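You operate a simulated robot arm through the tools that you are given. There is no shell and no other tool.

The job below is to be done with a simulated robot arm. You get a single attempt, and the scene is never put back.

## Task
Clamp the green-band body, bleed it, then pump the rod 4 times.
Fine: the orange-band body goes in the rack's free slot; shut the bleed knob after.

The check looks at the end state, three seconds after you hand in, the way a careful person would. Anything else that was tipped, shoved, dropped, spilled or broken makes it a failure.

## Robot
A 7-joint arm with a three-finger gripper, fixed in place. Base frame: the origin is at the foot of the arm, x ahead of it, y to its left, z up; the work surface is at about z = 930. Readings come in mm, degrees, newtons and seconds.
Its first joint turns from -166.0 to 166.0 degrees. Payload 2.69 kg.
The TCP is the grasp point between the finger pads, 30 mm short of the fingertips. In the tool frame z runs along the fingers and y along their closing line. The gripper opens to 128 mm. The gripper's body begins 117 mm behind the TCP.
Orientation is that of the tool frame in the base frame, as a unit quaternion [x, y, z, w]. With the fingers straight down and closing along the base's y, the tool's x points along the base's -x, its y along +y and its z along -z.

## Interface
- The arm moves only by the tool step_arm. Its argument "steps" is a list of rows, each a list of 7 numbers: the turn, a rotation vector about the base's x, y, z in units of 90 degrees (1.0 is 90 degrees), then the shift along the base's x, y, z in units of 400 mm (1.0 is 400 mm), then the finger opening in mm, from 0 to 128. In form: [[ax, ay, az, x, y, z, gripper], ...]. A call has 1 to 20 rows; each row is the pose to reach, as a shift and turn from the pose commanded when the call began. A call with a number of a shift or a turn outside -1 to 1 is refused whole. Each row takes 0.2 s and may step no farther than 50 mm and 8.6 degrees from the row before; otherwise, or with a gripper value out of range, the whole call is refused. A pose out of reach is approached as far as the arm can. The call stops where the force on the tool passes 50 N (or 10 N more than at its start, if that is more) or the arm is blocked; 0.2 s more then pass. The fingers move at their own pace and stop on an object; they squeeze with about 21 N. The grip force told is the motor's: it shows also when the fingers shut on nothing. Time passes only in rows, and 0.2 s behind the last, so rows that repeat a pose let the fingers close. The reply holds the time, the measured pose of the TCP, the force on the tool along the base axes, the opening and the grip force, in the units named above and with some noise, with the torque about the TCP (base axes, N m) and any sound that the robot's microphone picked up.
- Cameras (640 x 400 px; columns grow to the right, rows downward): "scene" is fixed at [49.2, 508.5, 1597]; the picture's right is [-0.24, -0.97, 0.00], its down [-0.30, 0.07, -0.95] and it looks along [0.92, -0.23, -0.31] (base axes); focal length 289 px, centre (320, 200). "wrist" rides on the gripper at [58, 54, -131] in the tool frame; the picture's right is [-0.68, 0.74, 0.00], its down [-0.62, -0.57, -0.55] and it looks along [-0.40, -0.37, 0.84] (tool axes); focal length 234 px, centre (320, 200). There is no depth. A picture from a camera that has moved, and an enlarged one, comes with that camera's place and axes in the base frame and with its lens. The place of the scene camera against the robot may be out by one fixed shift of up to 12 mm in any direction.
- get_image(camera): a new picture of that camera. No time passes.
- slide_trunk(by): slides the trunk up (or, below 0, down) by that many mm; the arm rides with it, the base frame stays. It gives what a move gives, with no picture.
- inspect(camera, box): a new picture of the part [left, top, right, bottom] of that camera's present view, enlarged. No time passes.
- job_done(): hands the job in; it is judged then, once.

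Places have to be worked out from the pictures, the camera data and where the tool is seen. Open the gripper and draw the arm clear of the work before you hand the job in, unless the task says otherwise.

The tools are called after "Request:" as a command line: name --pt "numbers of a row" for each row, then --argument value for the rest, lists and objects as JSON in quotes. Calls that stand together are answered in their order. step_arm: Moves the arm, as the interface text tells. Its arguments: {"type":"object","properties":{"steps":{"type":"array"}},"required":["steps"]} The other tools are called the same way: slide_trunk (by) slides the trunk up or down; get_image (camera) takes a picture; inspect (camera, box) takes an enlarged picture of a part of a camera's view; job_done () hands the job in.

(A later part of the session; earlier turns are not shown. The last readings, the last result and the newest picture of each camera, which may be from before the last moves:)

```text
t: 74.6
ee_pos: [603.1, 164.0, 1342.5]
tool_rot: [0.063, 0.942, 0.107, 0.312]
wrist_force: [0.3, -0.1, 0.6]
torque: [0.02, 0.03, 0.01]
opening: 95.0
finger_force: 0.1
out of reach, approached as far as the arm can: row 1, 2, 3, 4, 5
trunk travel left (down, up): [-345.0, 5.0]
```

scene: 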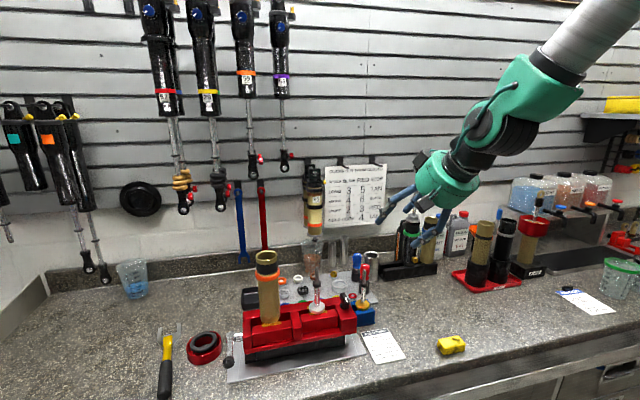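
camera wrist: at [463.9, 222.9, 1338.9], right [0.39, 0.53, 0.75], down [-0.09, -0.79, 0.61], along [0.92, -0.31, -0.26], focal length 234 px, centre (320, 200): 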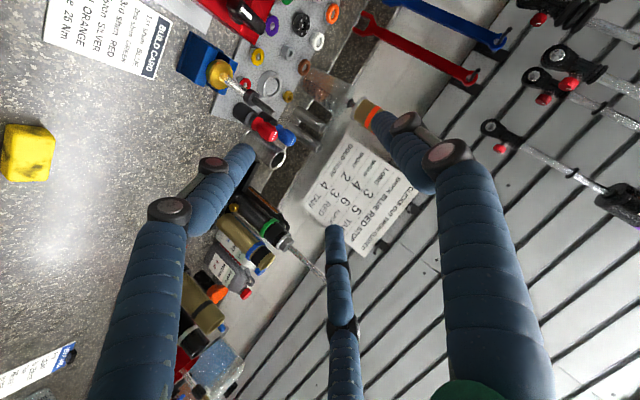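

Stuck at this corner; I retrace by pitching back up a little.

Request:
step_arm --pt "0.0205 -0.0668 -0.0104 0 0 0 95" --pt "0.041 -0.1336 -0.0209 0 0 0 95" --pt "0.0614 -0.2003 -0.0313 0 0 0.02 95" --pt "0.082 -0.267 -0.042 0 0 0.04 95"

```text
t: 75.8
ee_pos: [618.1, 170.2, 1264.4]
tool_rot: [0.088, 0.892, 0.133, 0.423]
wrist_force: [-0.4, -0.4, -1.3]
torque: [0.03, -0.16, 0.01]
opening: 94.8
finger_force: 0.0
out of reach, approached as far as the arm can: row 1, 2
trunk travel left (down, up): [-345.0, 5.0]
stopped in row 4: the arm was blocked; the commanded pose is now the measured one
```

Request:
get_image --camera "scene"

Request:
get_image --camera "wrist"

```text
taken
```

scene: 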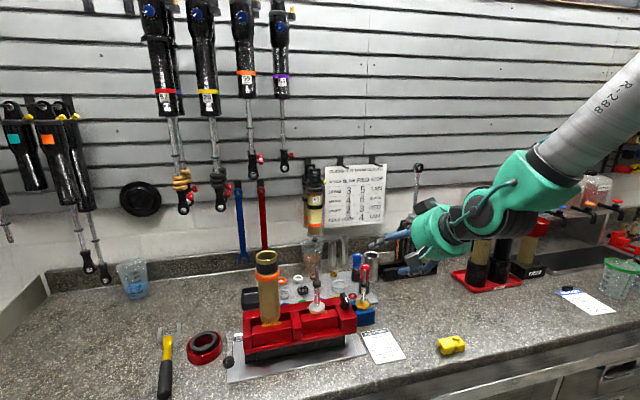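

```text
taken
camera wrist: at [481.3, 214.7, 1317.7], right [0.46, 0.52, 0.72], down [-0.07, -0.79, 0.61], along [0.89, -0.33, -0.33], focal length 234 px, centre (320, 200)
```

wrist: 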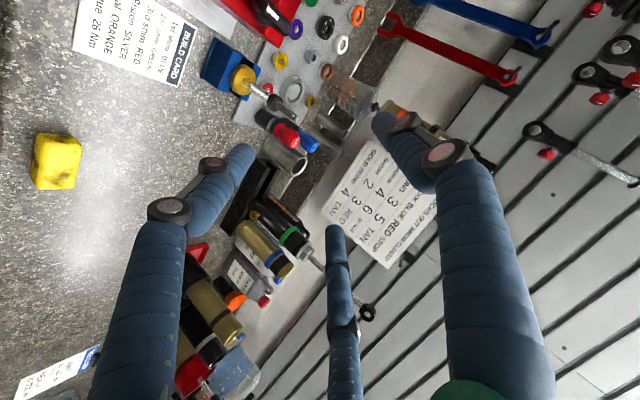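

The earlier roll had pushed the last joint to its limit, so the way out is to roll back (+) about the tool axis. I try a small roll first.

Request:
step_arm --pt "0.065 0.0136 -0.0506 0 0 0 95" --pt "0.13 0.0272 -0.1012 0 0 0 95" --pt "0.195 0.0408 -0.1518 0 0 0 95" --pt "0.26 0.0545 -0.2025 0 0 0 95"

```text
t: 76.8
ee_pos: [615.4, 167.8, 1264.0]
tool_rot: [0.318, 0.839, 0.238, 0.373]
wrist_force: [0.1, 0.8, -0.7]
torque: [0.01, 0.01, -0.02]
opening: 94.8
finger_force: 0.1
trunk travel left (down, up): [-345.0, 5.0]
```

That works freely. I keep rolling about the tool axis toward the original roll of 180°.

Request:
step_arm --pt "0.065 0.0136 -0.0506 0 0 0.02 95" --pt "0.13 0.0272 -0.1012 0 0 0.04 95" --pt "0.195 0.0408 -0.1518 0 0 0.06 95" --pt "0.26 0.0545 -0.2025 0 0 0.08 95" --pt "0.325 0.068 -0.253 0 0 0.1 95" --pt "0.39 0.0817 -0.3037 0 0 0.12 95" --pt "0.454 0.0954 -0.354 0 0 0.14 95" --pt "0.519 0.109 -0.405 0 0 0.16 95"

Request:
step_arm --pt "0.065 0.0136 -0.0506 0 0 0 95" --pt "0.13 0.0272 -0.1012 0 0 0 95" --pt "0.195 0.0408 -0.1518 0 0 0 95" --pt "0.26 0.0545 -0.2025 0 0 0 95" --pt "0.325 0.068 -0.253 0 0 0 95" --pt "0.39 0.0817 -0.3037 0 0 0 95" --pt "0.454 0.0954 -0.354 0 0 0 95" --pt "0.519 0.109 -0.405 0 0 0 95"

```text
t: 78.6
ee_pos: [615.6, 168.1, 1327.9]
tool_rot: [0.695, 0.566, 0.394, 0.203]
wrist_force: [0.6, -0.1, 0.5]
torque: [0.03, 0.02, 0.01]
opening: 95.3
finger_force: 0.1
trunk travel left (down, up): [-345.0, 5.0]
```

```text
t: 80.4
ee_pos: [615.7, 167.7, 1325.9]
tool_rot: [0.884, 0.144, 0.444, -0.022]
wrist_force: [0.9, 0.3, 0.3]
torque: [0.01, -0.01, 0.02]
opening: 94.9
finger_force: 0.0
trunk travel left (down, up): [-345.0, 5.0]
```

Roll is back near 180° with no reach trouble. I now pitch down toward tool-down (yaw 180), a few rows first.

Request:
step_arm --pt "-0.0036 0.0736 -0.0239 0 0 0 95" --pt "-0.0072 0.147 -0.0478 0 0 0 95" --pt "-0.0108 0.221 -0.0717 0 0 0 95"

```text
t: 81.4
ee_pos: [615.0, 164.4, 1456.9]
tool_rot: [0.908, 0.091, 0.407, -0.032]
wrist_force: [-1.1, -0.3, 0.5]
torque: [0.03, -0.06, 0.03]
opening: 94.9
finger_force: 0.1
out of reach, approached as far as the arm can: row 3
trunk travel left (down, up): [-345.0, 5.0]
stopped in row 3: the arm was blocked; the commanded pose is now the measured one
```

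Request:
get_image --camera "scene"

Request:
get_image --camera "wrist"

```text
taken
```

scene: 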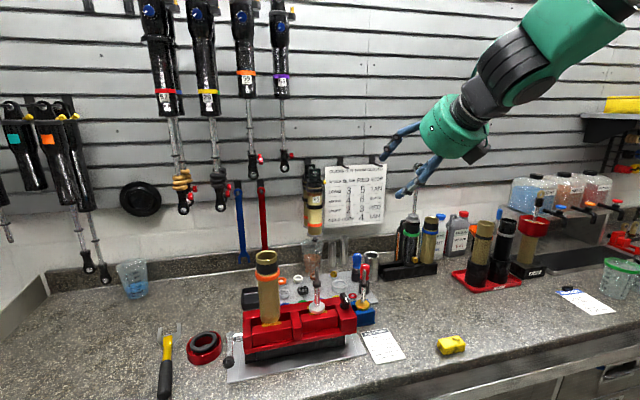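

```text
taken
camera wrist: at [568.0, 103.9, 1589.5], right [-0.3, -0.82, -0.49], down [-0.91, 0.4, -0.1], along [0.28, 0.42, -0.86], focal length 234 px, centre (320, 200)
```

wrist: 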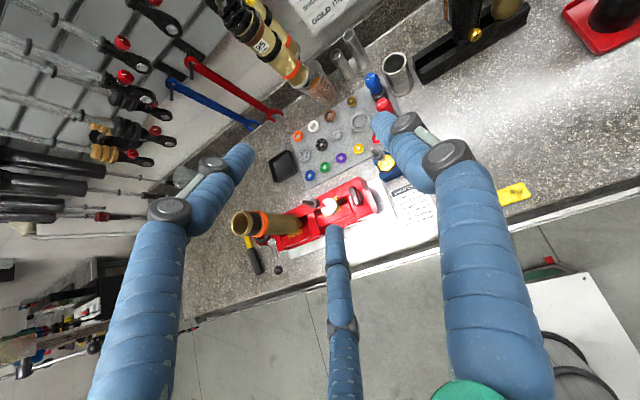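

The arm is high and free. I continue pitching down in small steps from here.

Request:
step_arm --pt "-0.006 0.0764 -0.0171 0 0 0 95" --pt "-0.012 0.1529 -0.0343 0 0 0 95"

```text
t: 82.0
ee_pos: [619.3, 162.7, 1456.5]
tool_rot: [0.952, 0.076, 0.295, -0.013]
wrist_force: [0.0, 3.5, -1.1]
torque: [-0.18, -0.11, -0.3]
opening: 94.9
finger_force: 0.1
out of reach, approached as far as the arm can: row 1
trunk travel left (down, up): [-345.0, 5.0]
```

It follows now. I continue to tool-down.

Request:
step_arm --pt "-0.0034 0.0766 -0.0197 0 0 0 95" --pt "-0.0068 0.153 -0.0394 0 0 0 95" --pt "-0.0102 0.23 -0.059 0 0 0 95" --pt "-0.0136 0.306 -0.079 0 0 0 95" --pt "-0.017 0.383 -0.0986 0 0 0 95"

```text
t: 83.2
ee_pos: [616.4, 166.0, 1456.7]
tool_rot: [1.0, -0.013, -0.002, -0.006]
wrist_force: [0.1, -0.6, 0.9]
torque: [0.01, -0.02, -0.01]
opening: 95.1
finger_force: 0.1
trunk travel left (down, up): [-345.0, 5.0]
```

Tool-down restored. I now unwind the yaw from 180° to −60° (finger pattern equivalent, with the wrist joint mid-range) in three calls.

Request:
step_arm --pt "0 0 -0.09 0 0 0 95" --pt "0 0 -0.18 0 0 0 95" --pt "0 0 -0.27 0 0 0 95" --pt "0 0 -0.36 0 0 0 95" --pt "0 0 -0.45 0 0 0 95" --pt "0 0 -0.54 0 0 0 95" --pt "0 0 -0.63 0 0 0 95" --pt "0 0 -0.72 0 0 0 95" --pt "0 0 -0.81 0 0 0 95" --pt "0 0 -0.9 0 0 0 95"

Request:
step_arm --pt "0 0 -0.09 0 0 0 95" --pt "0 0 -0.18 0 0 0 95" --pt "0 0 -0.27 0 0 0 95" --pt "0 0 -0.36 0 0 0 95" --pt "0 0 -0.45 0 0 0 95" --pt "0 0 -0.54 0 0 0 95" --pt "0 0 -0.63 0 0 0 95" --pt "0 0 -0.72 0 0 0 95" --pt "0 0 -0.81 0 0 0 95" --pt "0 0 -0.9 0 0 0 95"

Request:
step_arm --pt "0 0 -0.09 0 0 0 95" --pt "0 0 -0.18 0 0 0 95" --pt "0 0 -0.27 0 0 0 95" --pt "0 0 -0.36 0 0 0 95" --pt "0 0 -0.45 0 0 0 95" --pt "0 0 -0.54 0 0 0 95" --pt "0 0 -0.63 0 0 0 95" --pt "0 0 -0.72 0 0 0 95" --pt "0 0 -0.81 0 0 0 95" --pt "0 0 -0.8667 0 0 0 95"

Request:
get_image --camera "scene"

```text
t: 85.4
ee_pos: [617.4, 164.9, 1457.4]
tool_rot: [0.752, -0.66, 0.004, -0.004]
wrist_force: [0.1, -0.1, 1.2]
torque: [-0.01, 0.01, 0.02]
opening: 95.1
finger_force: 0.1
trunk travel left (down, up): [-345.0, 5.0]
```

```text
t: 87.6
ee_pos: [617.2, 165.4, 1458.0]
tool_rot: [-0.142, 0.99, -0.007, 0.001]
wrist_force: [0.1, -0.2, -0.6]
torque: [-0.01, 0.02, -0.01]
opening: 94.9
finger_force: 0.0
trunk travel left (down, up): [-345.0, 5.0]
```

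```text
t: 89.8
ee_pos: [616.3, 165.4, 1457.0]
tool_rot: [0.512, 0.859, -0.005, -0.003]
wrist_force: [0.3, 0.3, 0.9]
torque: [0.0, 0.01, 0.03]
opening: 95.1
finger_force: 0.0
trunk travel left (down, up): [-345.0, 5.0]
```

```text
taken
```

scene: 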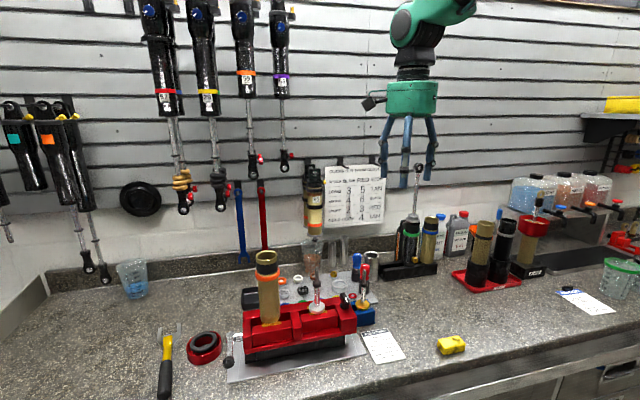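

Now lower the trunk to −200 (TCP ≈1137 over clear bench) before pitching, after shifting back a bit.

Request:
step_arm --pt "0 0 0.0178 -0.06 0 0 95" --pt "0 0 0.0178 -0.12 -0.03 0 95" --pt "0 0 0.0178 -0.12 -0.03 0 95"

Request:
slide_trunk --by -320

Request:
step_arm --pt "0 -0.08 0 0 0 0.02 95" --pt "0 -0.16 0 0 0 0.04 95" --pt "0 -0.24 0 0 0 0.06 95" --pt "0 -0.32 0 0 0 0.08 95"

Request:
get_image --camera "scene"

```text
t: 90.6
ee_pos: [568.0, 153.6, 1457.7]
tool_rot: [0.499, 0.867, -0.006, -0.003]
wrist_force: [-0.6, -0.2, 0.5]
torque: [0.05, -0.02, -0.02]
opening: 94.8
finger_force: 0.1
trunk travel left (down, up): [-345.0, 5.0]
```

```text
t: 93.7
ee_pos: [568.2, 154.2, 1138.2]
tool_rot: [0.499, 0.866, -0.005, -0.002]
wrist_force: [-0.7, 0.0, 0.1]
torque: [-0.01, 0.01, 0.0]
opening: 94.9
finger_force: 0.0
trunk travel left (down, up): [-25.0, 325.0]
```

```text
t: 94.7
ee_pos: [568.3, 154.8, 1168.9]
tool_rot: [0.486, 0.839, 0.12, 0.212]
wrist_force: [0.6, 0.4, -0.6]
torque: [-0.04, 0.05, -0.05]
opening: 95.1
finger_force: 0.0
trunk travel left (down, up): [-25.0, 325.0]
```

```text
taken
```

scene: 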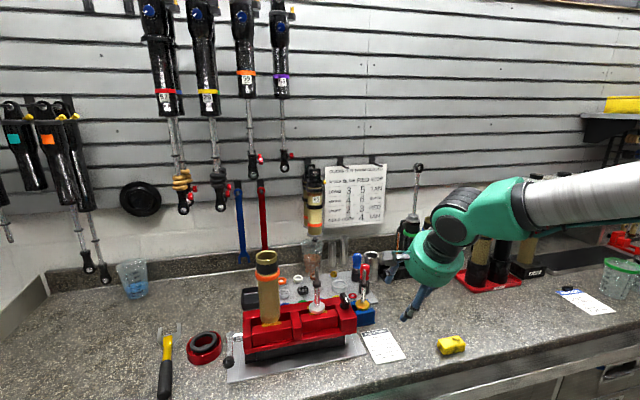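

Good branch now: forearm nearly level and wrist bent downward. I continue to ~35° below horizontal.

Request:
step_arm --pt "0 -0.08 0 0 0 0.01 95" --pt "0 -0.16 0 0 0 0.02 95" --pt "0 -0.24 0 0 0 0.02 95" --pt "0 -0.291 0 0 0 0.02 95" --pt "0 -0.291 0 0 0 0.02 95"

Request:
get_image --camera "wrist"

```text
t: 95.9
ee_pos: [568.1, 154.6, 1178.1]
tool_rot: [0.445, 0.769, 0.226, 0.398]
wrist_force: [0.7, -0.1, 0.6]
torque: [0.01, 0.02, -0.03]
opening: 94.8
finger_force: 0.1
trunk travel left (down, up): [-25.0, 325.0]
```

```text
taken
camera wrist: at [472.7, 232.9, 1267.5], right [0.57, -0.22, 0.8], down [-0.56, -0.81, 0.17], along [0.61, -0.54, -0.58], focal length 234 px, centre (320, 200)
```

wrist: 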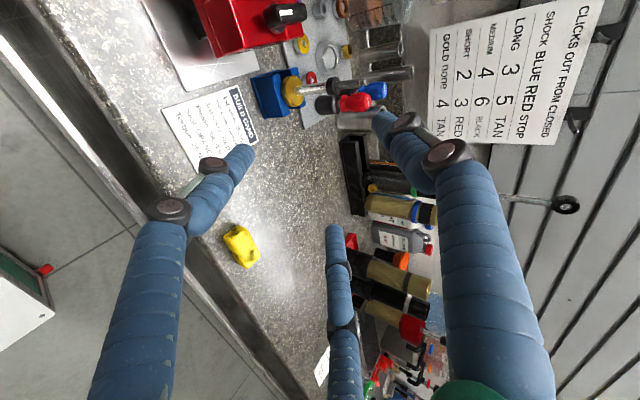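

Pitch −35° achieved. I test reach near the rack with a scouting move, high enough over everything.

Request:
step_arm --pt "0 0 0 0.05 -0.08 0 95" --pt "0 0 0 0.1 -0.16 0 95" --pt "0 0 0 0.16 -0.24 0 95" --pt "0 0 0 0.22 -0.32 0 95" --pt "0 0 0 0.28 -0.38 0 95" --pt "0 0 0 0.34 -0.44 -0.02 95"

Request:
step_arm --pt "0 0 0 0.06 -0.03 -0.02 95" --pt "0 0 0 0.12 -0.06 -0.04 95" --pt "0 0 0 0.18 -0.09 -0.06 95" --pt "0 0 0 0.23 -0.1 -0.08 95"

Request:
get_image --camera "wrist"

Request:
inspect --camera "wrist" --box '[230, 60, 420, 230]'

Request:
inspect --camera "scene" --box '[360, 180, 500, 300]'

```text
t: 97.5
ee_pos: [687.6, -21.6, 1252.4]
tool_rot: [0.43, 0.744, 0.25, 0.446]
wrist_force: [0.3, 0.2, 0.6]
torque: [0.01, -0.02, 0.01]
opening: 94.8
finger_force: 0.1
trunk travel left (down, up): [-25.0, 325.0]
stopped in row 6: the arm was blocked; the commanded pose is now the measured one
```

```text
t: 98.5
ee_pos: [781.1, -61.3, 1218.3]
tool_rot: [0.429, 0.745, 0.251, 0.445]
wrist_force: [-1.4, -0.5, -0.2]
torque: [-0.01, -0.05, 0.01]
opening: 94.9
finger_force: 0.0
trunk travel left (down, up): [-25.0, 325.0]
```

```text
taken
camera wrist: at [673.7, 18.4, 1295.5], right [0.47, -0.21, 0.86], down [-0.57, -0.81, 0.11], along [0.67, -0.54, -0.5], focal length 234 px, centre (320, 200)
```

wrist: 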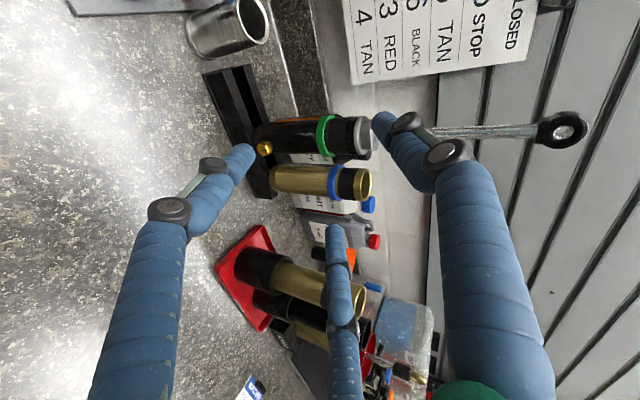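

```text
2.35 times, centred on (325, 145) of wrist
camera zoom: at [673.7, 18.4, 1295.5], right [0.47, -0.21, 0.86], down [-0.57, -0.81, 0.11], along [0.67, -0.54, -0.5], focal length 551 px, centre (308, 329)
```

zoom: 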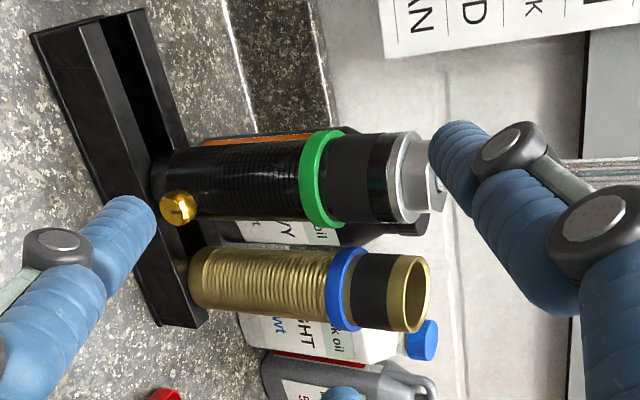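

```text
3.33 times, centred on (430, 240) of scene
camera zoom: at [49.2, 508.5, 1597.0], right [-0.24, -0.97, 0.0], down [-0.3, 0.07, -0.95], along [0.92, -0.23, -0.31], focal length 964 px, centre (-47, 67)
```

zoom: 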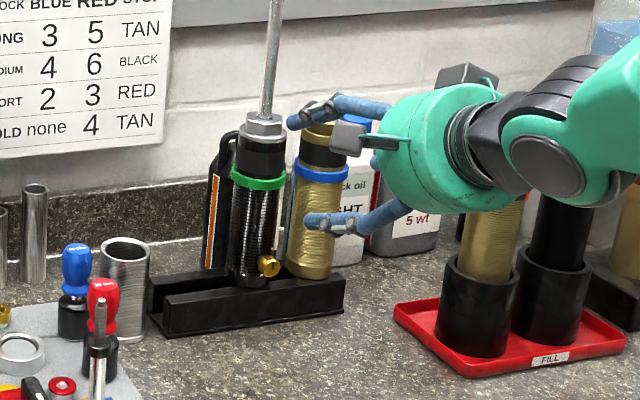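

The trough is continuous with the free end toward +y. The arm reported "blocked" on the way, so I check the full scene before going on.

Request:
get_image --camera "scene"

```text
taken
```

scene: 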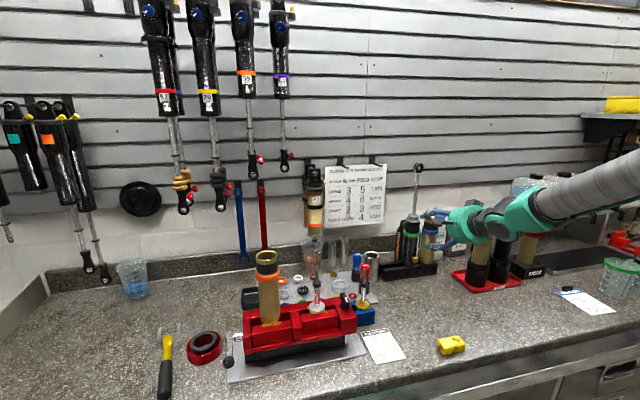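

The wrist is nearly straight here, so a steeper pitch (45°) is needed; with the opposite roll (−60°) the boxes also stay away from the rod. I back off, pitch to 45°, then roll −120° about the tool axis.

Request:
step_arm --pt "0 0 0 -0.06 0.02 0.02 95" --pt "0 0 0 -0.12 0.04 0.04 95" --pt "0 0.06 0 -0.18 0.06 0.04 95" --pt "0 0.12 0 -0.24 0.08 0.04 95" --pt "0 0.182 0 -0.3 0.1 0.04 95" --pt "0 0.182 0 -0.35 0.12 0.04 95" --pt "0 0.182 0 -0.35 0.12 0.04 95"

```text
t: 100.1
ee_pos: [639.2, -14.2, 1238.7]
tool_rot: [0.455, 0.803, 0.183, 0.338]
wrist_force: [-2.5, 1.9, 2.2]
torque: [-0.08, -0.05, -0.16]
opening: 95.1
finger_force: 0.1
out of reach, approached as far as the arm can: row 3, 4, 5
trunk travel left (down, up): [-25.0, 325.0]
```

Pitch 45° reached. Now roll −60° twice about the tool axis.

Request:
step_arm --pt "-0.0591 0.0011 0.0587 0 0 0 95" --pt "-0.118 0.002 0.117 0 0 0 95" --pt "-0.177 0.003 0.176 0 0 0 95" --pt "-0.236 0.0045 0.235 0 0 0 95" --pt "-0.295 0.0056 0.293 0 0 0 95" --pt "-0.355 0.0067 0.352 0 0 0 95" --pt "-0.414 0.008 0.411 0 0 0 95" --pt "-0.473 0.009 0.469 0 0 0 95"

Request:
step_arm --pt "-0.0591 0.0011 0.0587 0 0 0 95" --pt "-0.118 0.002 0.117 0 0 0 95" --pt "-0.177 0.003 0.176 0 0 0 95" --pt "-0.236 0.0045 0.235 0 0 0 95" --pt "-0.295 0.0056 0.293 0 0 0 95" --pt "-0.355 0.0067 0.352 0 0 0 95" --pt "-0.414 0.008 0.411 0 0 0 95" --pt "-0.473 0.009 0.469 0 0 0 95"

Request:
get_image --camera "wrist"

Request:
get_image --camera "scene"

```text
t: 101.9
ee_pos: [640.4, -13.6, 1233.7]
tool_rot: [-0.001, 0.924, -0.008, 0.382]
wrist_force: [0.7, -0.8, -0.3]
torque: [-0.01, 0.03, 0.01]
opening: 95.1
finger_force: 0.0
trunk travel left (down, up): [-25.0, 325.0]
```

```text
t: 103.7
ee_pos: [641.2, -12.5, 1236.0]
tool_rot: [-0.461, 0.8, -0.2, 0.328]
wrist_force: [-0.1, 0.7, 0.2]
torque: [-0.01, 0.02, -0.01]
opening: 94.9
finger_force: 0.1
trunk travel left (down, up): [-25.0, 325.0]
```

```text
taken
camera wrist: at [494.7, -35.1, 1274.9], right [-0.2, 0.95, -0.23], down [0.18, 0.27, 0.95], along [0.96, 0.15, -0.22], focal length 234 px, centre (320, 200)
```

wrist: 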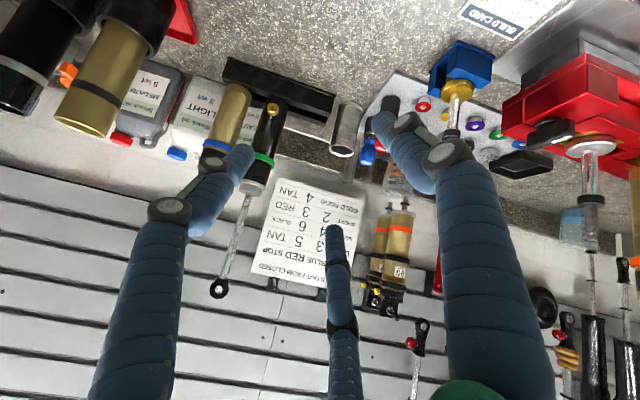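

```text
taken
```

scene: 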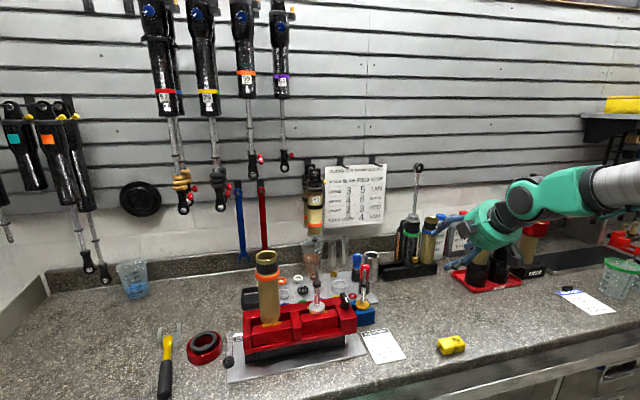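

Pitch 45°/roll −60 works near the rack and will suit the green body. For the orange tube I'll use a top-down grasp with a slight tilt at the rack so the hand leans away from the green rod. I return to tool-down, yaw 0.

Request:
step_arm --pt "0 0.08 0 0 0 0 95" --pt "0 0.16 0 0 0 0 95" --pt "0 0.24 0 0 0 0 95" --pt "0 0.32 0 0 0 0 95" --pt "0 0.4 0 0 0 0 95" --pt "0 0.48 0 0 0 0 95" --pt "0 0.497 0 0 0 0 95"

Request:
step_arm --pt "0 0 -0.09 0 0 0 95" --pt "0 0 -0.18 0 0 0 95" --pt "0 0 -0.27 0 0 0 95" --pt "0 0 -0.36 0 0 0 95" --pt "0 0 -0.45 0 0 0 95" --pt "0 0 -0.54 0 0 0 95" --pt "0 0 -0.63 0 0 0 95" --pt "0 0 -0.6667 0 0 0 95"

Request:
slide_trunk --by 200

```text
t: 105.3
ee_pos: [640.9, -13.9, 1235.4]
tool_rot: [-0.502, 0.865, -0.008, -0.002]
wrist_force: [-0.8, -0.6, -0.4]
torque: [0.01, 0.02, 0.0]
opening: 94.9
finger_force: 0.0
trunk travel left (down, up): [-25.0, 325.0]
```

```text
t: 107.1
ee_pos: [640.0, -13.4, 1235.1]
tool_rot: [-0.003, 1.0, -0.007, -0.006]
wrist_force: [-0.3, 0.3, 0.4]
torque: [0.0, 0.03, 0.01]
opening: 94.8
finger_force: 0.1
trunk travel left (down, up): [-25.0, 325.0]
```

```text
t: 109.3
ee_pos: [640.4, -13.6, 1435.8]
tool_rot: [-0.003, 1.0, -0.008, -0.006]
wrist_force: [0.2, 0.3, 0.3]
torque: [-0.01, 0.01, 0.01]
opening: 95.0
finger_force: 0.1
trunk travel left (down, up): [-225.0, 125.0]
```

I correct the small residual tilt and take a closer look down at the rack to fix its coordinates.

Request:
step_arm --pt "0.0102 -0.0076 -0.0038 0.08 0.05 0 110" --pt "0.0102 -0.0076 -0.0038 0.16 0.1 0 128" --pt "0.0102 -0.0076 -0.0038 0.24 0.16 -0.04 128" --pt "0.0102 -0.0076 -0.0038 0.33 0.2 -0.1 128" --pt "0.0102 -0.0076 -0.0038 0.4 0.25 -0.16 128" --pt "0.0102 -0.0076 -0.0038 0.44 0.28 -0.25 128" --pt "0.0102 -0.0076 -0.0038 0.44 0.28 -0.34 128" --pt "0.0102 -0.0076 -0.0038 0.44 0.28 -0.41 128" --pt "0.0102 -0.0076 -0.0038 0.44 0.28 -0.41 128"

Request:
get_image --camera "wrist"

Request:
inspect --camera "wrist" --box '[270, 100, 430, 220]'

```text
t: 111.3
ee_pos: [817.0, 98.2, 1272.7]
tool_rot: [0.001, 1.0, 0.001, -0.001]
wrist_force: [0.5, -1.0, -0.6]
torque: [-0.02, 0.02, 0.01]
opening: 127.9
finger_force: 0.0
trunk travel left (down, up): [-225.0, 125.0]
```

```text
taken
camera wrist: at [759.3, 152.4, 1402.7], right [0.68, 0.74, 0.0], down [0.61, -0.57, 0.55], along [0.4, -0.37, -0.84], focal length 234 px, centre (320, 200)
```

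wrist: 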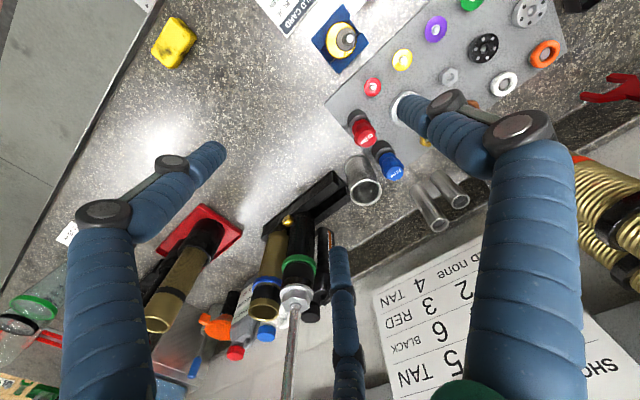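

```text
3.33 times, centred on (350, 160) of wrist
camera zoom: at [759.3, 152.4, 1402.7], right [0.68, 0.74, 0.0], down [0.61, -0.57, 0.55], along [0.4, -0.37, -0.84], focal length 781 px, centre (220, 333)
```

zoom: 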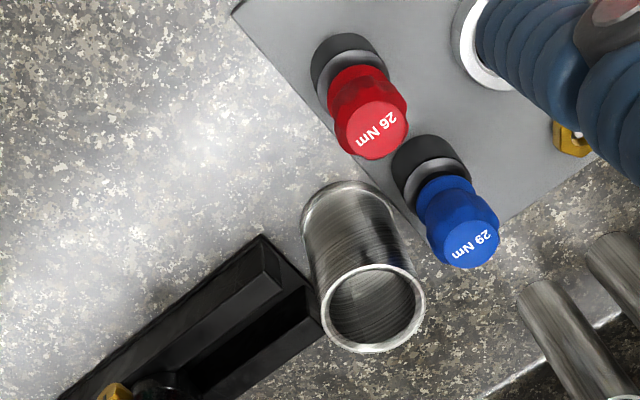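

I zoom in more on the rack's free end and on the green body from here.

Request:
inspect --camera "wrist" --box '[255, 155, 355, 245]'

Request:
inspect --camera "wrist" --box '[240, 220, 360, 330]'

```text
4.44 times, centred on (305, 200) of wrist
camera zoom: at [759.3, 152.4, 1402.7], right [0.68, 0.74, 0.0], down [0.61, -0.57, 0.55], along [0.4, -0.37, -0.84], focal length 1041 px, centre (387, 200)
```

zoom: 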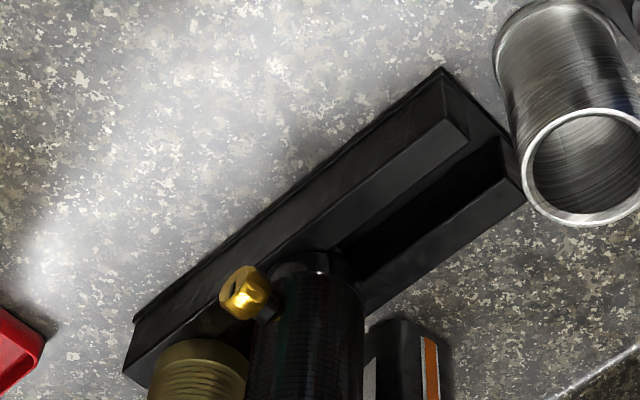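

```text
3.64 times, centred on (300, 275) of wrist
camera zoom: at [759.3, 152.4, 1402.7], right [0.68, 0.74, 0.0], down [0.61, -0.57, 0.55], along [0.4, -0.37, -0.84], focal length 852 px, centre (393, -73)
```

zoom: 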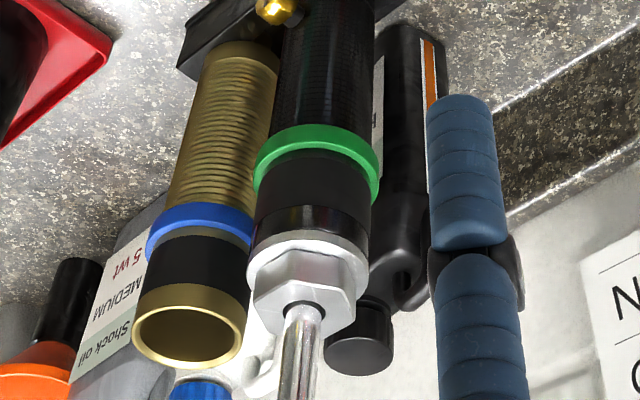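

From these views the rack spans y −220…17, trough centre x≈973, rail top z≈980; blue at y≈−176, green ≈−100, so the free slot centre is near (973, −26). I go back over the orange tube.

Request:
step_arm --pt "0 0 0 0 0.02 0.11 110" --pt "0 0 0 -0.025 0.12 0.13 95" --pt "0 0 0 -0.05 0.23 0.13 90" --pt "0 0 0 -0.08 0.34 0.13 90" --pt "0 0 0 -0.11 0.45 0.13 90" --pt "0 0 0 -0.14 0.56 0.13 90" --pt "0 0 0 -0.17 0.67 0.13 90" --pt "0 0 0 -0.2 0.78 0.13 90" --pt "0 0 0 -0.23 0.88 0.13 90" --pt "0 0 0 -0.255 0.945 0.13 90" --pt "0 0 0 -0.255 0.945 0.13 90"

Request:
get_image --camera "wrist"

```text
t: 113.7
ee_pos: [713.6, 477.5, 1323.9]
tool_rot: [0.001, 1.0, 0.001, 0.0]
wrist_force: [-0.7, 0.0, 0.6]
torque: [-0.03, -0.01, 0.01]
opening: 90.0
finger_force: 0.1
trunk travel left (down, up): [-225.0, 125.0]
```

```text
taken
camera wrist: at [656.3, 531.5, 1454.6], right [0.68, 0.74, 0.0], down [0.61, -0.57, 0.55], along [0.4, -0.37, -0.84], focal length 234 px, centre (320, 200)
```

wrist: 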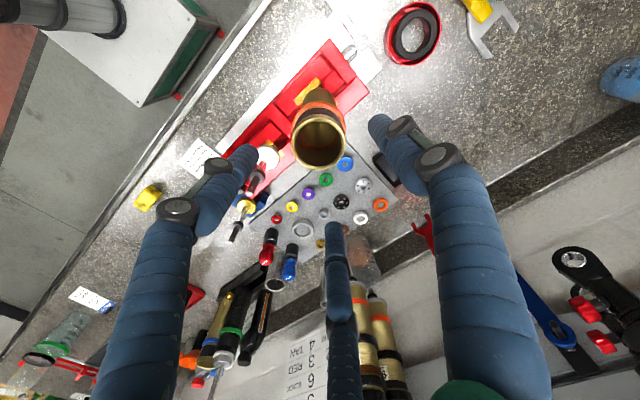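

Aligned. I descend, close and lift.

Request:
step_arm --pt "0 0 0 0.003 -0.001 -0.1 90" --pt "0 0 0 0.003 -0.001 -0.2 90" --pt "0 0 0 0.003 -0.001 -0.3 90" --pt "0 0 0 0.003 -0.001 -0.38 90" --pt "0 0 0 0.003 -0.001 -0.435 85" --pt "0 0 0 0.003 -0.001 -0.435 70" --pt "0 0 0 0.003 -0.001 -0.435 62" --pt "0 0 0 0.003 -0.001 -0.435 40" --pt "0 0 0 0.003 -0.001 -0.435 40"

```text
t: 115.7
ee_pos: [715.6, 476.8, 1149.2]
tool_rot: [0.001, 1.0, 0.001, 0.0]
wrist_force: [0.2, -1.2, -0.4]
torque: [-0.07, -0.12, -0.03]
opening: 59.2
finger_force: 20.8
trunk travel left (down, up): [-225.0, 125.0]
```

Firm grip. I lift straight up 180 mm.

Request:
step_arm --pt "0 0 0 0 0 0.03 40" --pt "0 0 0 0 0 0.08 40" --pt "0 0 0 0 0 0.16 40" --pt "0 0 0 0 0 0.24 40" --pt "0 0 0 0 0 0.32 40" --pt "0 0 0 0 0 0.4 40" --pt "0 0 0 0 0 0.45 40" --pt "0 0 0 0 0 0.45 40"

Request:
inspect --camera "scene" --box '[200, 180, 360, 380]'

```text
t: 117.5
ee_pos: [715.4, 475.6, 1329.1]
tool_rot: [0.002, 1.0, 0.0, -0.001]
wrist_force: [-0.3, 0.1, -4.9]
torque: [0.01, -0.05, -0.01]
opening: 59.1
finger_force: 20.3
trunk travel left (down, up): [-225.0, 125.0]
```

```text
2.00 times, centred on (280, 280) of scene
camera zoom: at [49.2, 508.5, 1597.0], right [-0.24, -0.97, 0.0], down [-0.3, 0.07, -0.95], along [0.92, -0.23, -0.31], focal length 578 px, centre (400, 40)
```

zoom: 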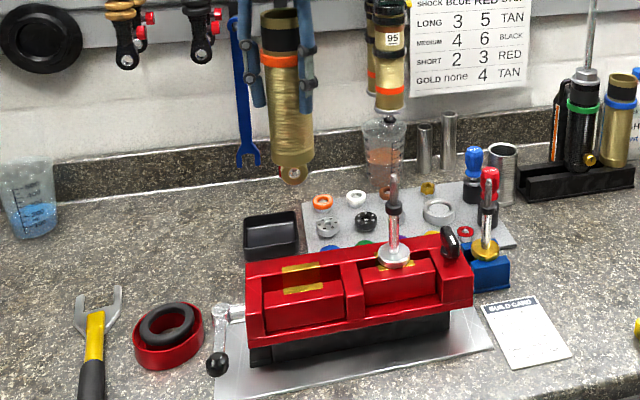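

Moving the tube toward the rack at this height, first to about (860, 100).

Request:
step_arm --pt "0 0 0 0.03 -0.1 0 40" --pt "0 0 0 0.07 -0.2 0 40" --pt "0 0 0 0.11 -0.3 0 40" --pt "0 0 0 0.15 -0.4 0 40" --pt "0 0 0 0.19 -0.5 0 40" --pt "0 0 0 0.23 -0.6 0 40" --pt "0 0 0 0.27 -0.7 0 40" --pt "0 0 0 0.31 -0.8 0 40" --pt "0 0 0 0.3625 -0.9 0 40" --pt "0 0 0 0.3625 -0.94 0 40" --pt "0 0 0 0.3625 -0.94 0 40"

Request:
get_image --camera "scene"

Request:
get_image --camera "wrist"

```text
t: 119.9
ee_pos: [860.8, 99.3, 1330.2]
tool_rot: [0.001, 1.0, 0.001, 0.001]
wrist_force: [-0.2, -0.2, -4.4]
torque: [-0.02, 0.0, -0.01]
opening: 59.3
finger_force: 21.0
trunk travel left (down, up): [-225.0, 125.0]
```

```text
taken
```

scene: 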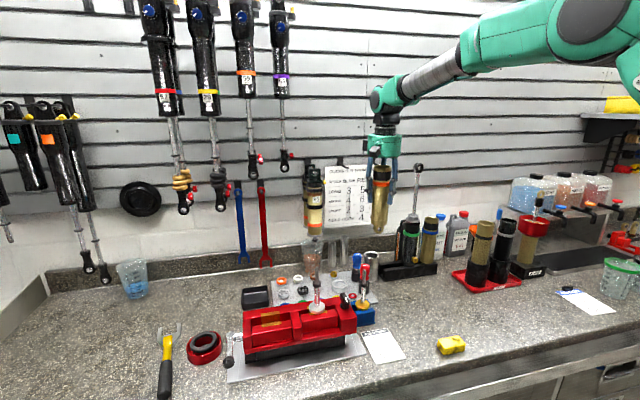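

```text
taken
camera wrist: at [803.0, 154.1, 1460.3], right [0.68, 0.74, 0.0], down [0.62, -0.57, 0.55], along [0.4, -0.37, -0.84], focal length 234 px, centre (320, 200)
```

wrist: 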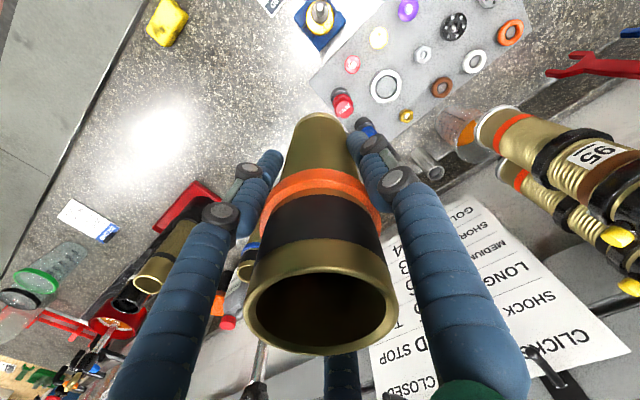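

Good so far. I continue to above the free slot, adding a 5° tilt so the hand leans toward +y, away from the rod.

Request:
step_arm --pt "-0.014 0 0 0.05 -0.06 0 40" --pt "-0.028 0 0 0.1 -0.12 0 40" --pt "-0.042 0 0 0.16 -0.18 0 40" --pt "-0.0556 0 0 0.22 -0.22 0 40" --pt "-0.0556 0 0 0.28 -0.26 0 40" --pt "-0.0556 0 0 0.28 -0.26 0 40"

Request:
get_image --camera "wrist"

Request:
inspect --camera "scene" --box '[340, 80, 480, 300]'

```text
t: 121.3
ee_pos: [973.9, -5.6, 1329.9]
tool_rot: [0.001, 0.999, -0.042, 0.0]
wrist_force: [0.3, -0.4, -4.4]
torque: [0.08, 0.02, -0.02]
opening: 59.0
finger_force: 20.7
trunk travel left (down, up): [-225.0, 125.0]
```

```text
taken
camera wrist: at [915.8, 59.8, 1455.2], right [0.68, 0.73, -0.06], down [0.62, -0.52, 0.59], along [0.4, -0.44, -0.8], focal length 234 px, centre (320, 200)
```

wrist: 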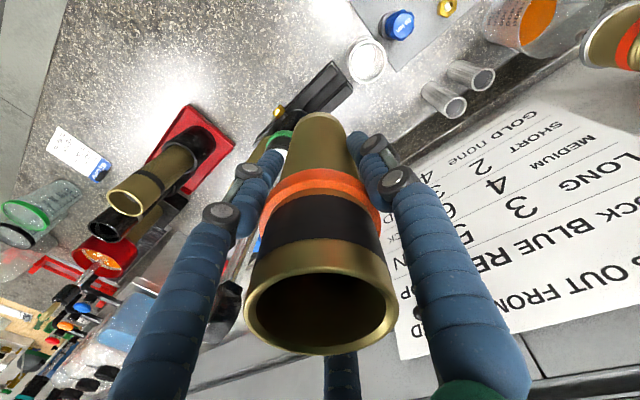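

```text
1.82 times, centred on (410, 190) of scene
camera zoom: at [49.2, 508.5, 1597.0], right [-0.24, -0.97, 0.0], down [-0.3, 0.07, -0.95], along [0.92, -0.23, -0.31], focal length 526 px, centre (156, 218)
```

zoom: 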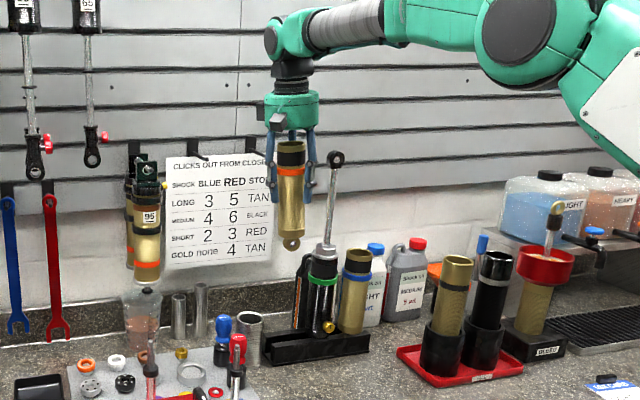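

Reachable. I shift slightly to y −14 and lower to z≈1200, then check clearances.

Request:
step_arm --pt "0 0 0 0 -0.02 -0.08 40" --pt "0 0 0 0 -0.021 -0.16 40" --pt "0 0 0 0 -0.021 -0.24 40" --pt "0 0 0 0 -0.021 -0.325 40" --pt "0 0 0 0 -0.021 -0.325 40"

Request:
get_image --camera "wrist"

Request:
inspect --camera "scene" --box '[340, 120, 480, 300]'

```text
t: 122.5
ee_pos: [972.7, -12.6, 1199.2]
tool_rot: [0.001, 0.999, -0.043, 0.001]
wrist_force: [0.5, -0.2, -4.6]
torque: [0.03, 0.0, 0.01]
opening: 59.3
finger_force: 21.1
trunk travel left (down, up): [-225.0, 125.0]
```

```text
taken
camera wrist: at [915.9, 52.5, 1324.6], right [0.68, 0.73, -0.06], down [0.62, -0.52, 0.59], along [0.4, -0.44, -0.8], focal length 234 px, centre (320, 200)
```

wrist: 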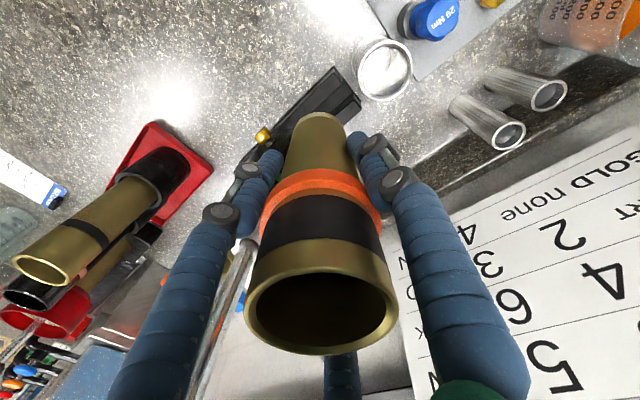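

```text
2.22 times, centred on (410, 210) of scene
camera zoom: at [49.2, 508.5, 1597.0], right [-0.24, -0.97, 0.0], down [-0.3, 0.07, -0.95], along [0.92, -0.23, -0.31], focal length 642 px, centre (120, 178)
```

zoom: 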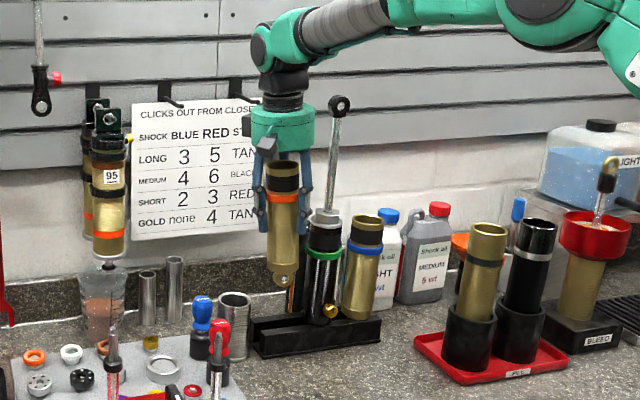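

Clearance to the rod looks ~25 mm. I lower to just above the rails (TCP ≈1118) and inspect lug alignment.

Request:
step_arm --pt "0 0 0 0 0 -0.07 40" --pt "0 0 0 0 0 -0.14 40" --pt "0 0 0 0 0 -0.2 40" --pt "0 0 0 0 0 -0.2 40"

Request:
inspect --camera "wrist" --box '[230, 50, 400, 200]'

Request:
inspect --camera "scene" --box '[360, 200, 450, 300]'

```text
t: 123.5
ee_pos: [973.3, -11.0, 1118.5]
tool_rot: [0.001, 0.999, -0.043, 0.0]
wrist_force: [-0.4, 0.2, -4.9]
torque: [0.03, 0.01, 0.02]
opening: 59.0
finger_force: 21.0
trunk travel left (down, up): [-225.0, 125.0]
```

```text
2.67 times, centred on (315, 125) of wrist
camera zoom: at [915.7, 53.0, 1244.3], right [0.68, 0.73, -0.06], down [0.62, -0.52, 0.59], along [0.4, -0.44, -0.8], focal length 624 px, centre (333, 400)
```

zoom: 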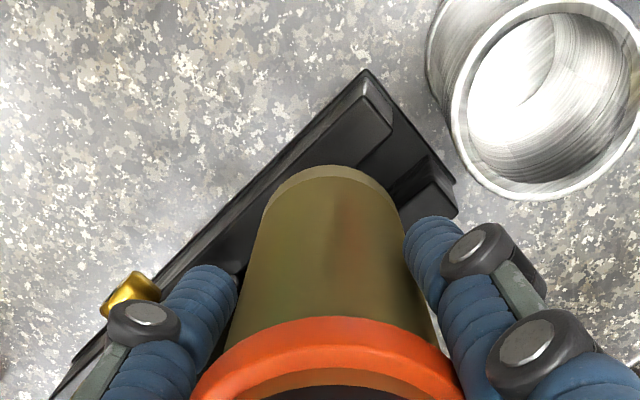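

```text
4.00 times, centred on (405, 250) of scene
camera zoom: at [49.2, 508.5, 1597.0], right [-0.24, -0.97, 0.0], down [-0.3, 0.07, -0.95], along [0.92, -0.23, -0.31], focal length 1156 px, centre (-20, 0)
```

zoom: 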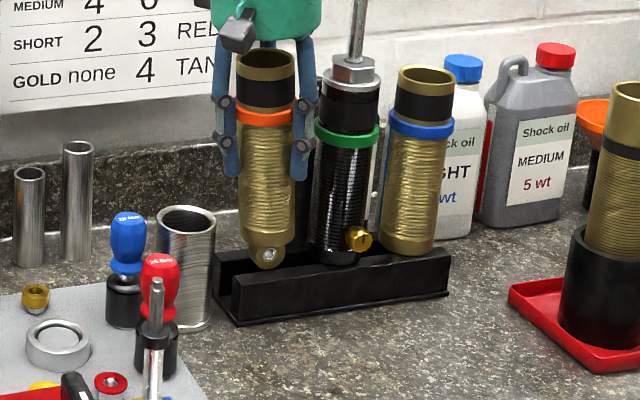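

The closer view puts the trough centre at x≈978 (gap ≈26 mm) and the slot centre at y≈−21. I shift +4 mm in x and lower into the trough gently.

Request:
step_arm --pt "0 0 0 0.011 -0.002 0 40" --pt "0 0 0 0.011 -0.002 -0.03 40" --pt "0 0 0 0.011 -0.002 -0.05 40" --pt "0 0 0 0.011 -0.002 -0.06 40" --pt "0 0 0 0.011 -0.002 -0.06 40"

Request:
inspect --camera "scene" --box '[360, 200, 450, 300]'

```text
t: 124.7
ee_pos: [977.6, -11.9, 1094.2]
tool_rot: [0.001, 0.999, -0.043, 0.0]
wrist_force: [-0.6, -0.2, -3.8]
torque: [0.03, 0.0, 0.0]
opening: 58.9
finger_force: 21.5
trunk travel left (down, up): [-225.0, 125.0]
```

```text
4.00 times, centred on (405, 250) of scene
camera zoom: at [49.2, 508.5, 1597.0], right [-0.24, -0.97, 0.0], down [-0.3, 0.07, -0.95], along [0.92, -0.23, -0.31], focal length 1156 px, centre (-20, 0)
```

zoom: 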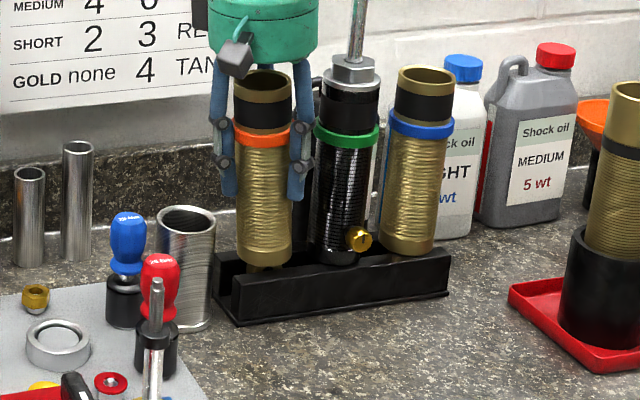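

The lug is entering the trough without contact force. I keep lowering in 3 mm steps.

Request:
step_arm --pt "0 0 0 0 0 -0.006 40" --pt "0 0 0 0 0 -0.012 40" --pt "0 0 0 0 0 -0.012 40"

Request:
step_arm --pt "0 0 0 0 0 -0.006 40" --pt "0 0 0 0 0 -0.012 40" --pt "0 0 0 0 0 -0.012 40"

```text
t: 125.5
ee_pos: [977.6, -12.5, 1090.0]
tool_rot: [0.001, 0.999, -0.042, 0.001]
wrist_force: [0.1, -0.6, -4.2]
torque: [0.02, 0.01, 0.0]
opening: 59.1
finger_force: 20.7
trunk travel left (down, up): [-225.0, 125.0]
```

```text
t: 126.3
ee_pos: [976.9, -12.5, 1085.8]
tool_rot: [0.001, 0.999, -0.042, 0.0]
wrist_force: [-0.4, 0.0, -4.7]
torque: [0.01, -0.01, -0.01]
opening: 59.2
finger_force: 21.1
trunk travel left (down, up): [-225.0, 125.0]
```

Still hanging free; I continue a few millimetres at a time.

Request:
step_arm --pt "0 0 0 0 0 -0.006 40" --pt "0 0 0 0 0 -0.012 40" --pt "0 0 0 0 0 -0.012 40"

Request:
step_arm --pt "0 0 0 0 0 -0.006 40" --pt "0 0 0 0 0 -0.01 40" --pt "0 0 0 0 0 -0.01 40"

Request:
inspect --camera "scene" --box '[360, 200, 450, 300]'

```text
t: 127.1
ee_pos: [977.2, -13.7, 1083.8]
tool_rot: [0.001, 0.999, -0.044, 0.002]
wrist_force: [0.6, -1.8, 11.5]
torque: [0.14, 0.1, -0.02]
opening: 58.9
finger_force: 21.2
trunk travel left (down, up): [-225.0, 125.0]
```

```text
t: 127.9
ee_pos: [977.3, -13.6, 1076.7]
tool_rot: [0.001, 0.999, -0.043, -0.001]
wrist_force: [1.4, -0.4, 8.5]
torque: [0.18, 0.06, -0.01]
opening: 57.9
finger_force: 21.0
trunk travel left (down, up): [-225.0, 125.0]
```

```text
4.00 times, centred on (405, 250) of scene
camera zoom: at [49.2, 508.5, 1597.0], right [-0.24, -0.97, 0.0], down [-0.3, 0.07, -0.95], along [0.92, -0.23, -0.31], focal length 1156 px, centre (-20, 0)
```

zoom: 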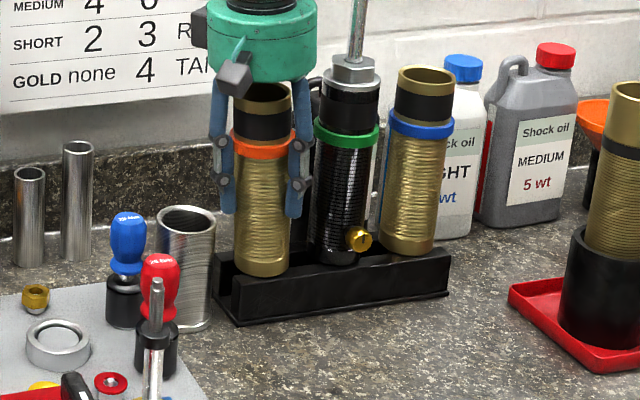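

It has seated (bottom in line with the other two). I relax slightly and open the fingers slowly.

Request:
step_arm --pt "0 0 0 0 0 0.004 40" --pt "0 0 0 0 0 0.004 62" --pt "0 0 0 0 0 0.004 66" --pt "0 0 0 0 0 0.004 70" --pt "0 0 0 0 0 0.004 74" --pt "0 0 0 0 0 0.004 78" --pt "0 0 0 0 0 0.004 78"

Request:
inspect --camera "scene" --box '[360, 200, 450, 300]'

Request:
get_image --camera "wrist"

```text
t: 129.5
ee_pos: [978.4, -12.7, 1078.2]
tool_rot: [0.002, 0.999, -0.043, 0.0]
wrist_force: [0.2, -0.5, 0.1]
torque: [-0.01, 0.03, 0.0]
opening: 77.9
finger_force: 0.0
trunk travel left (down, up): [-225.0, 125.0]
```

```text
4.00 times, centred on (405, 250) of scene
camera zoom: at [49.2, 508.5, 1597.0], right [-0.24, -0.97, 0.0], down [-0.3, 0.07, -0.95], along [0.92, -0.23, -0.31], focal length 1156 px, centre (-20, 0)
```

zoom: 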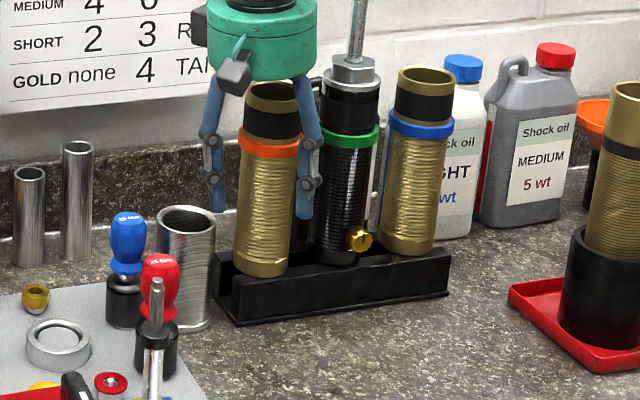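

```text
taken
camera wrist: at [919.2, 51.8, 1203.9], right [0.68, 0.73, -0.06], down [0.62, -0.52, 0.59], along [0.4, -0.44, -0.8], focal length 234 px, centre (320, 200)
```

wrist: 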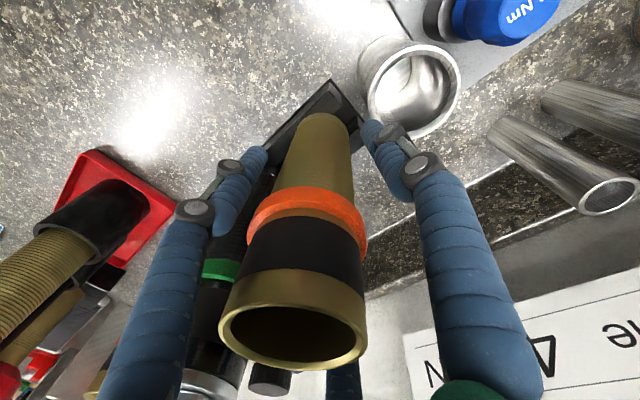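

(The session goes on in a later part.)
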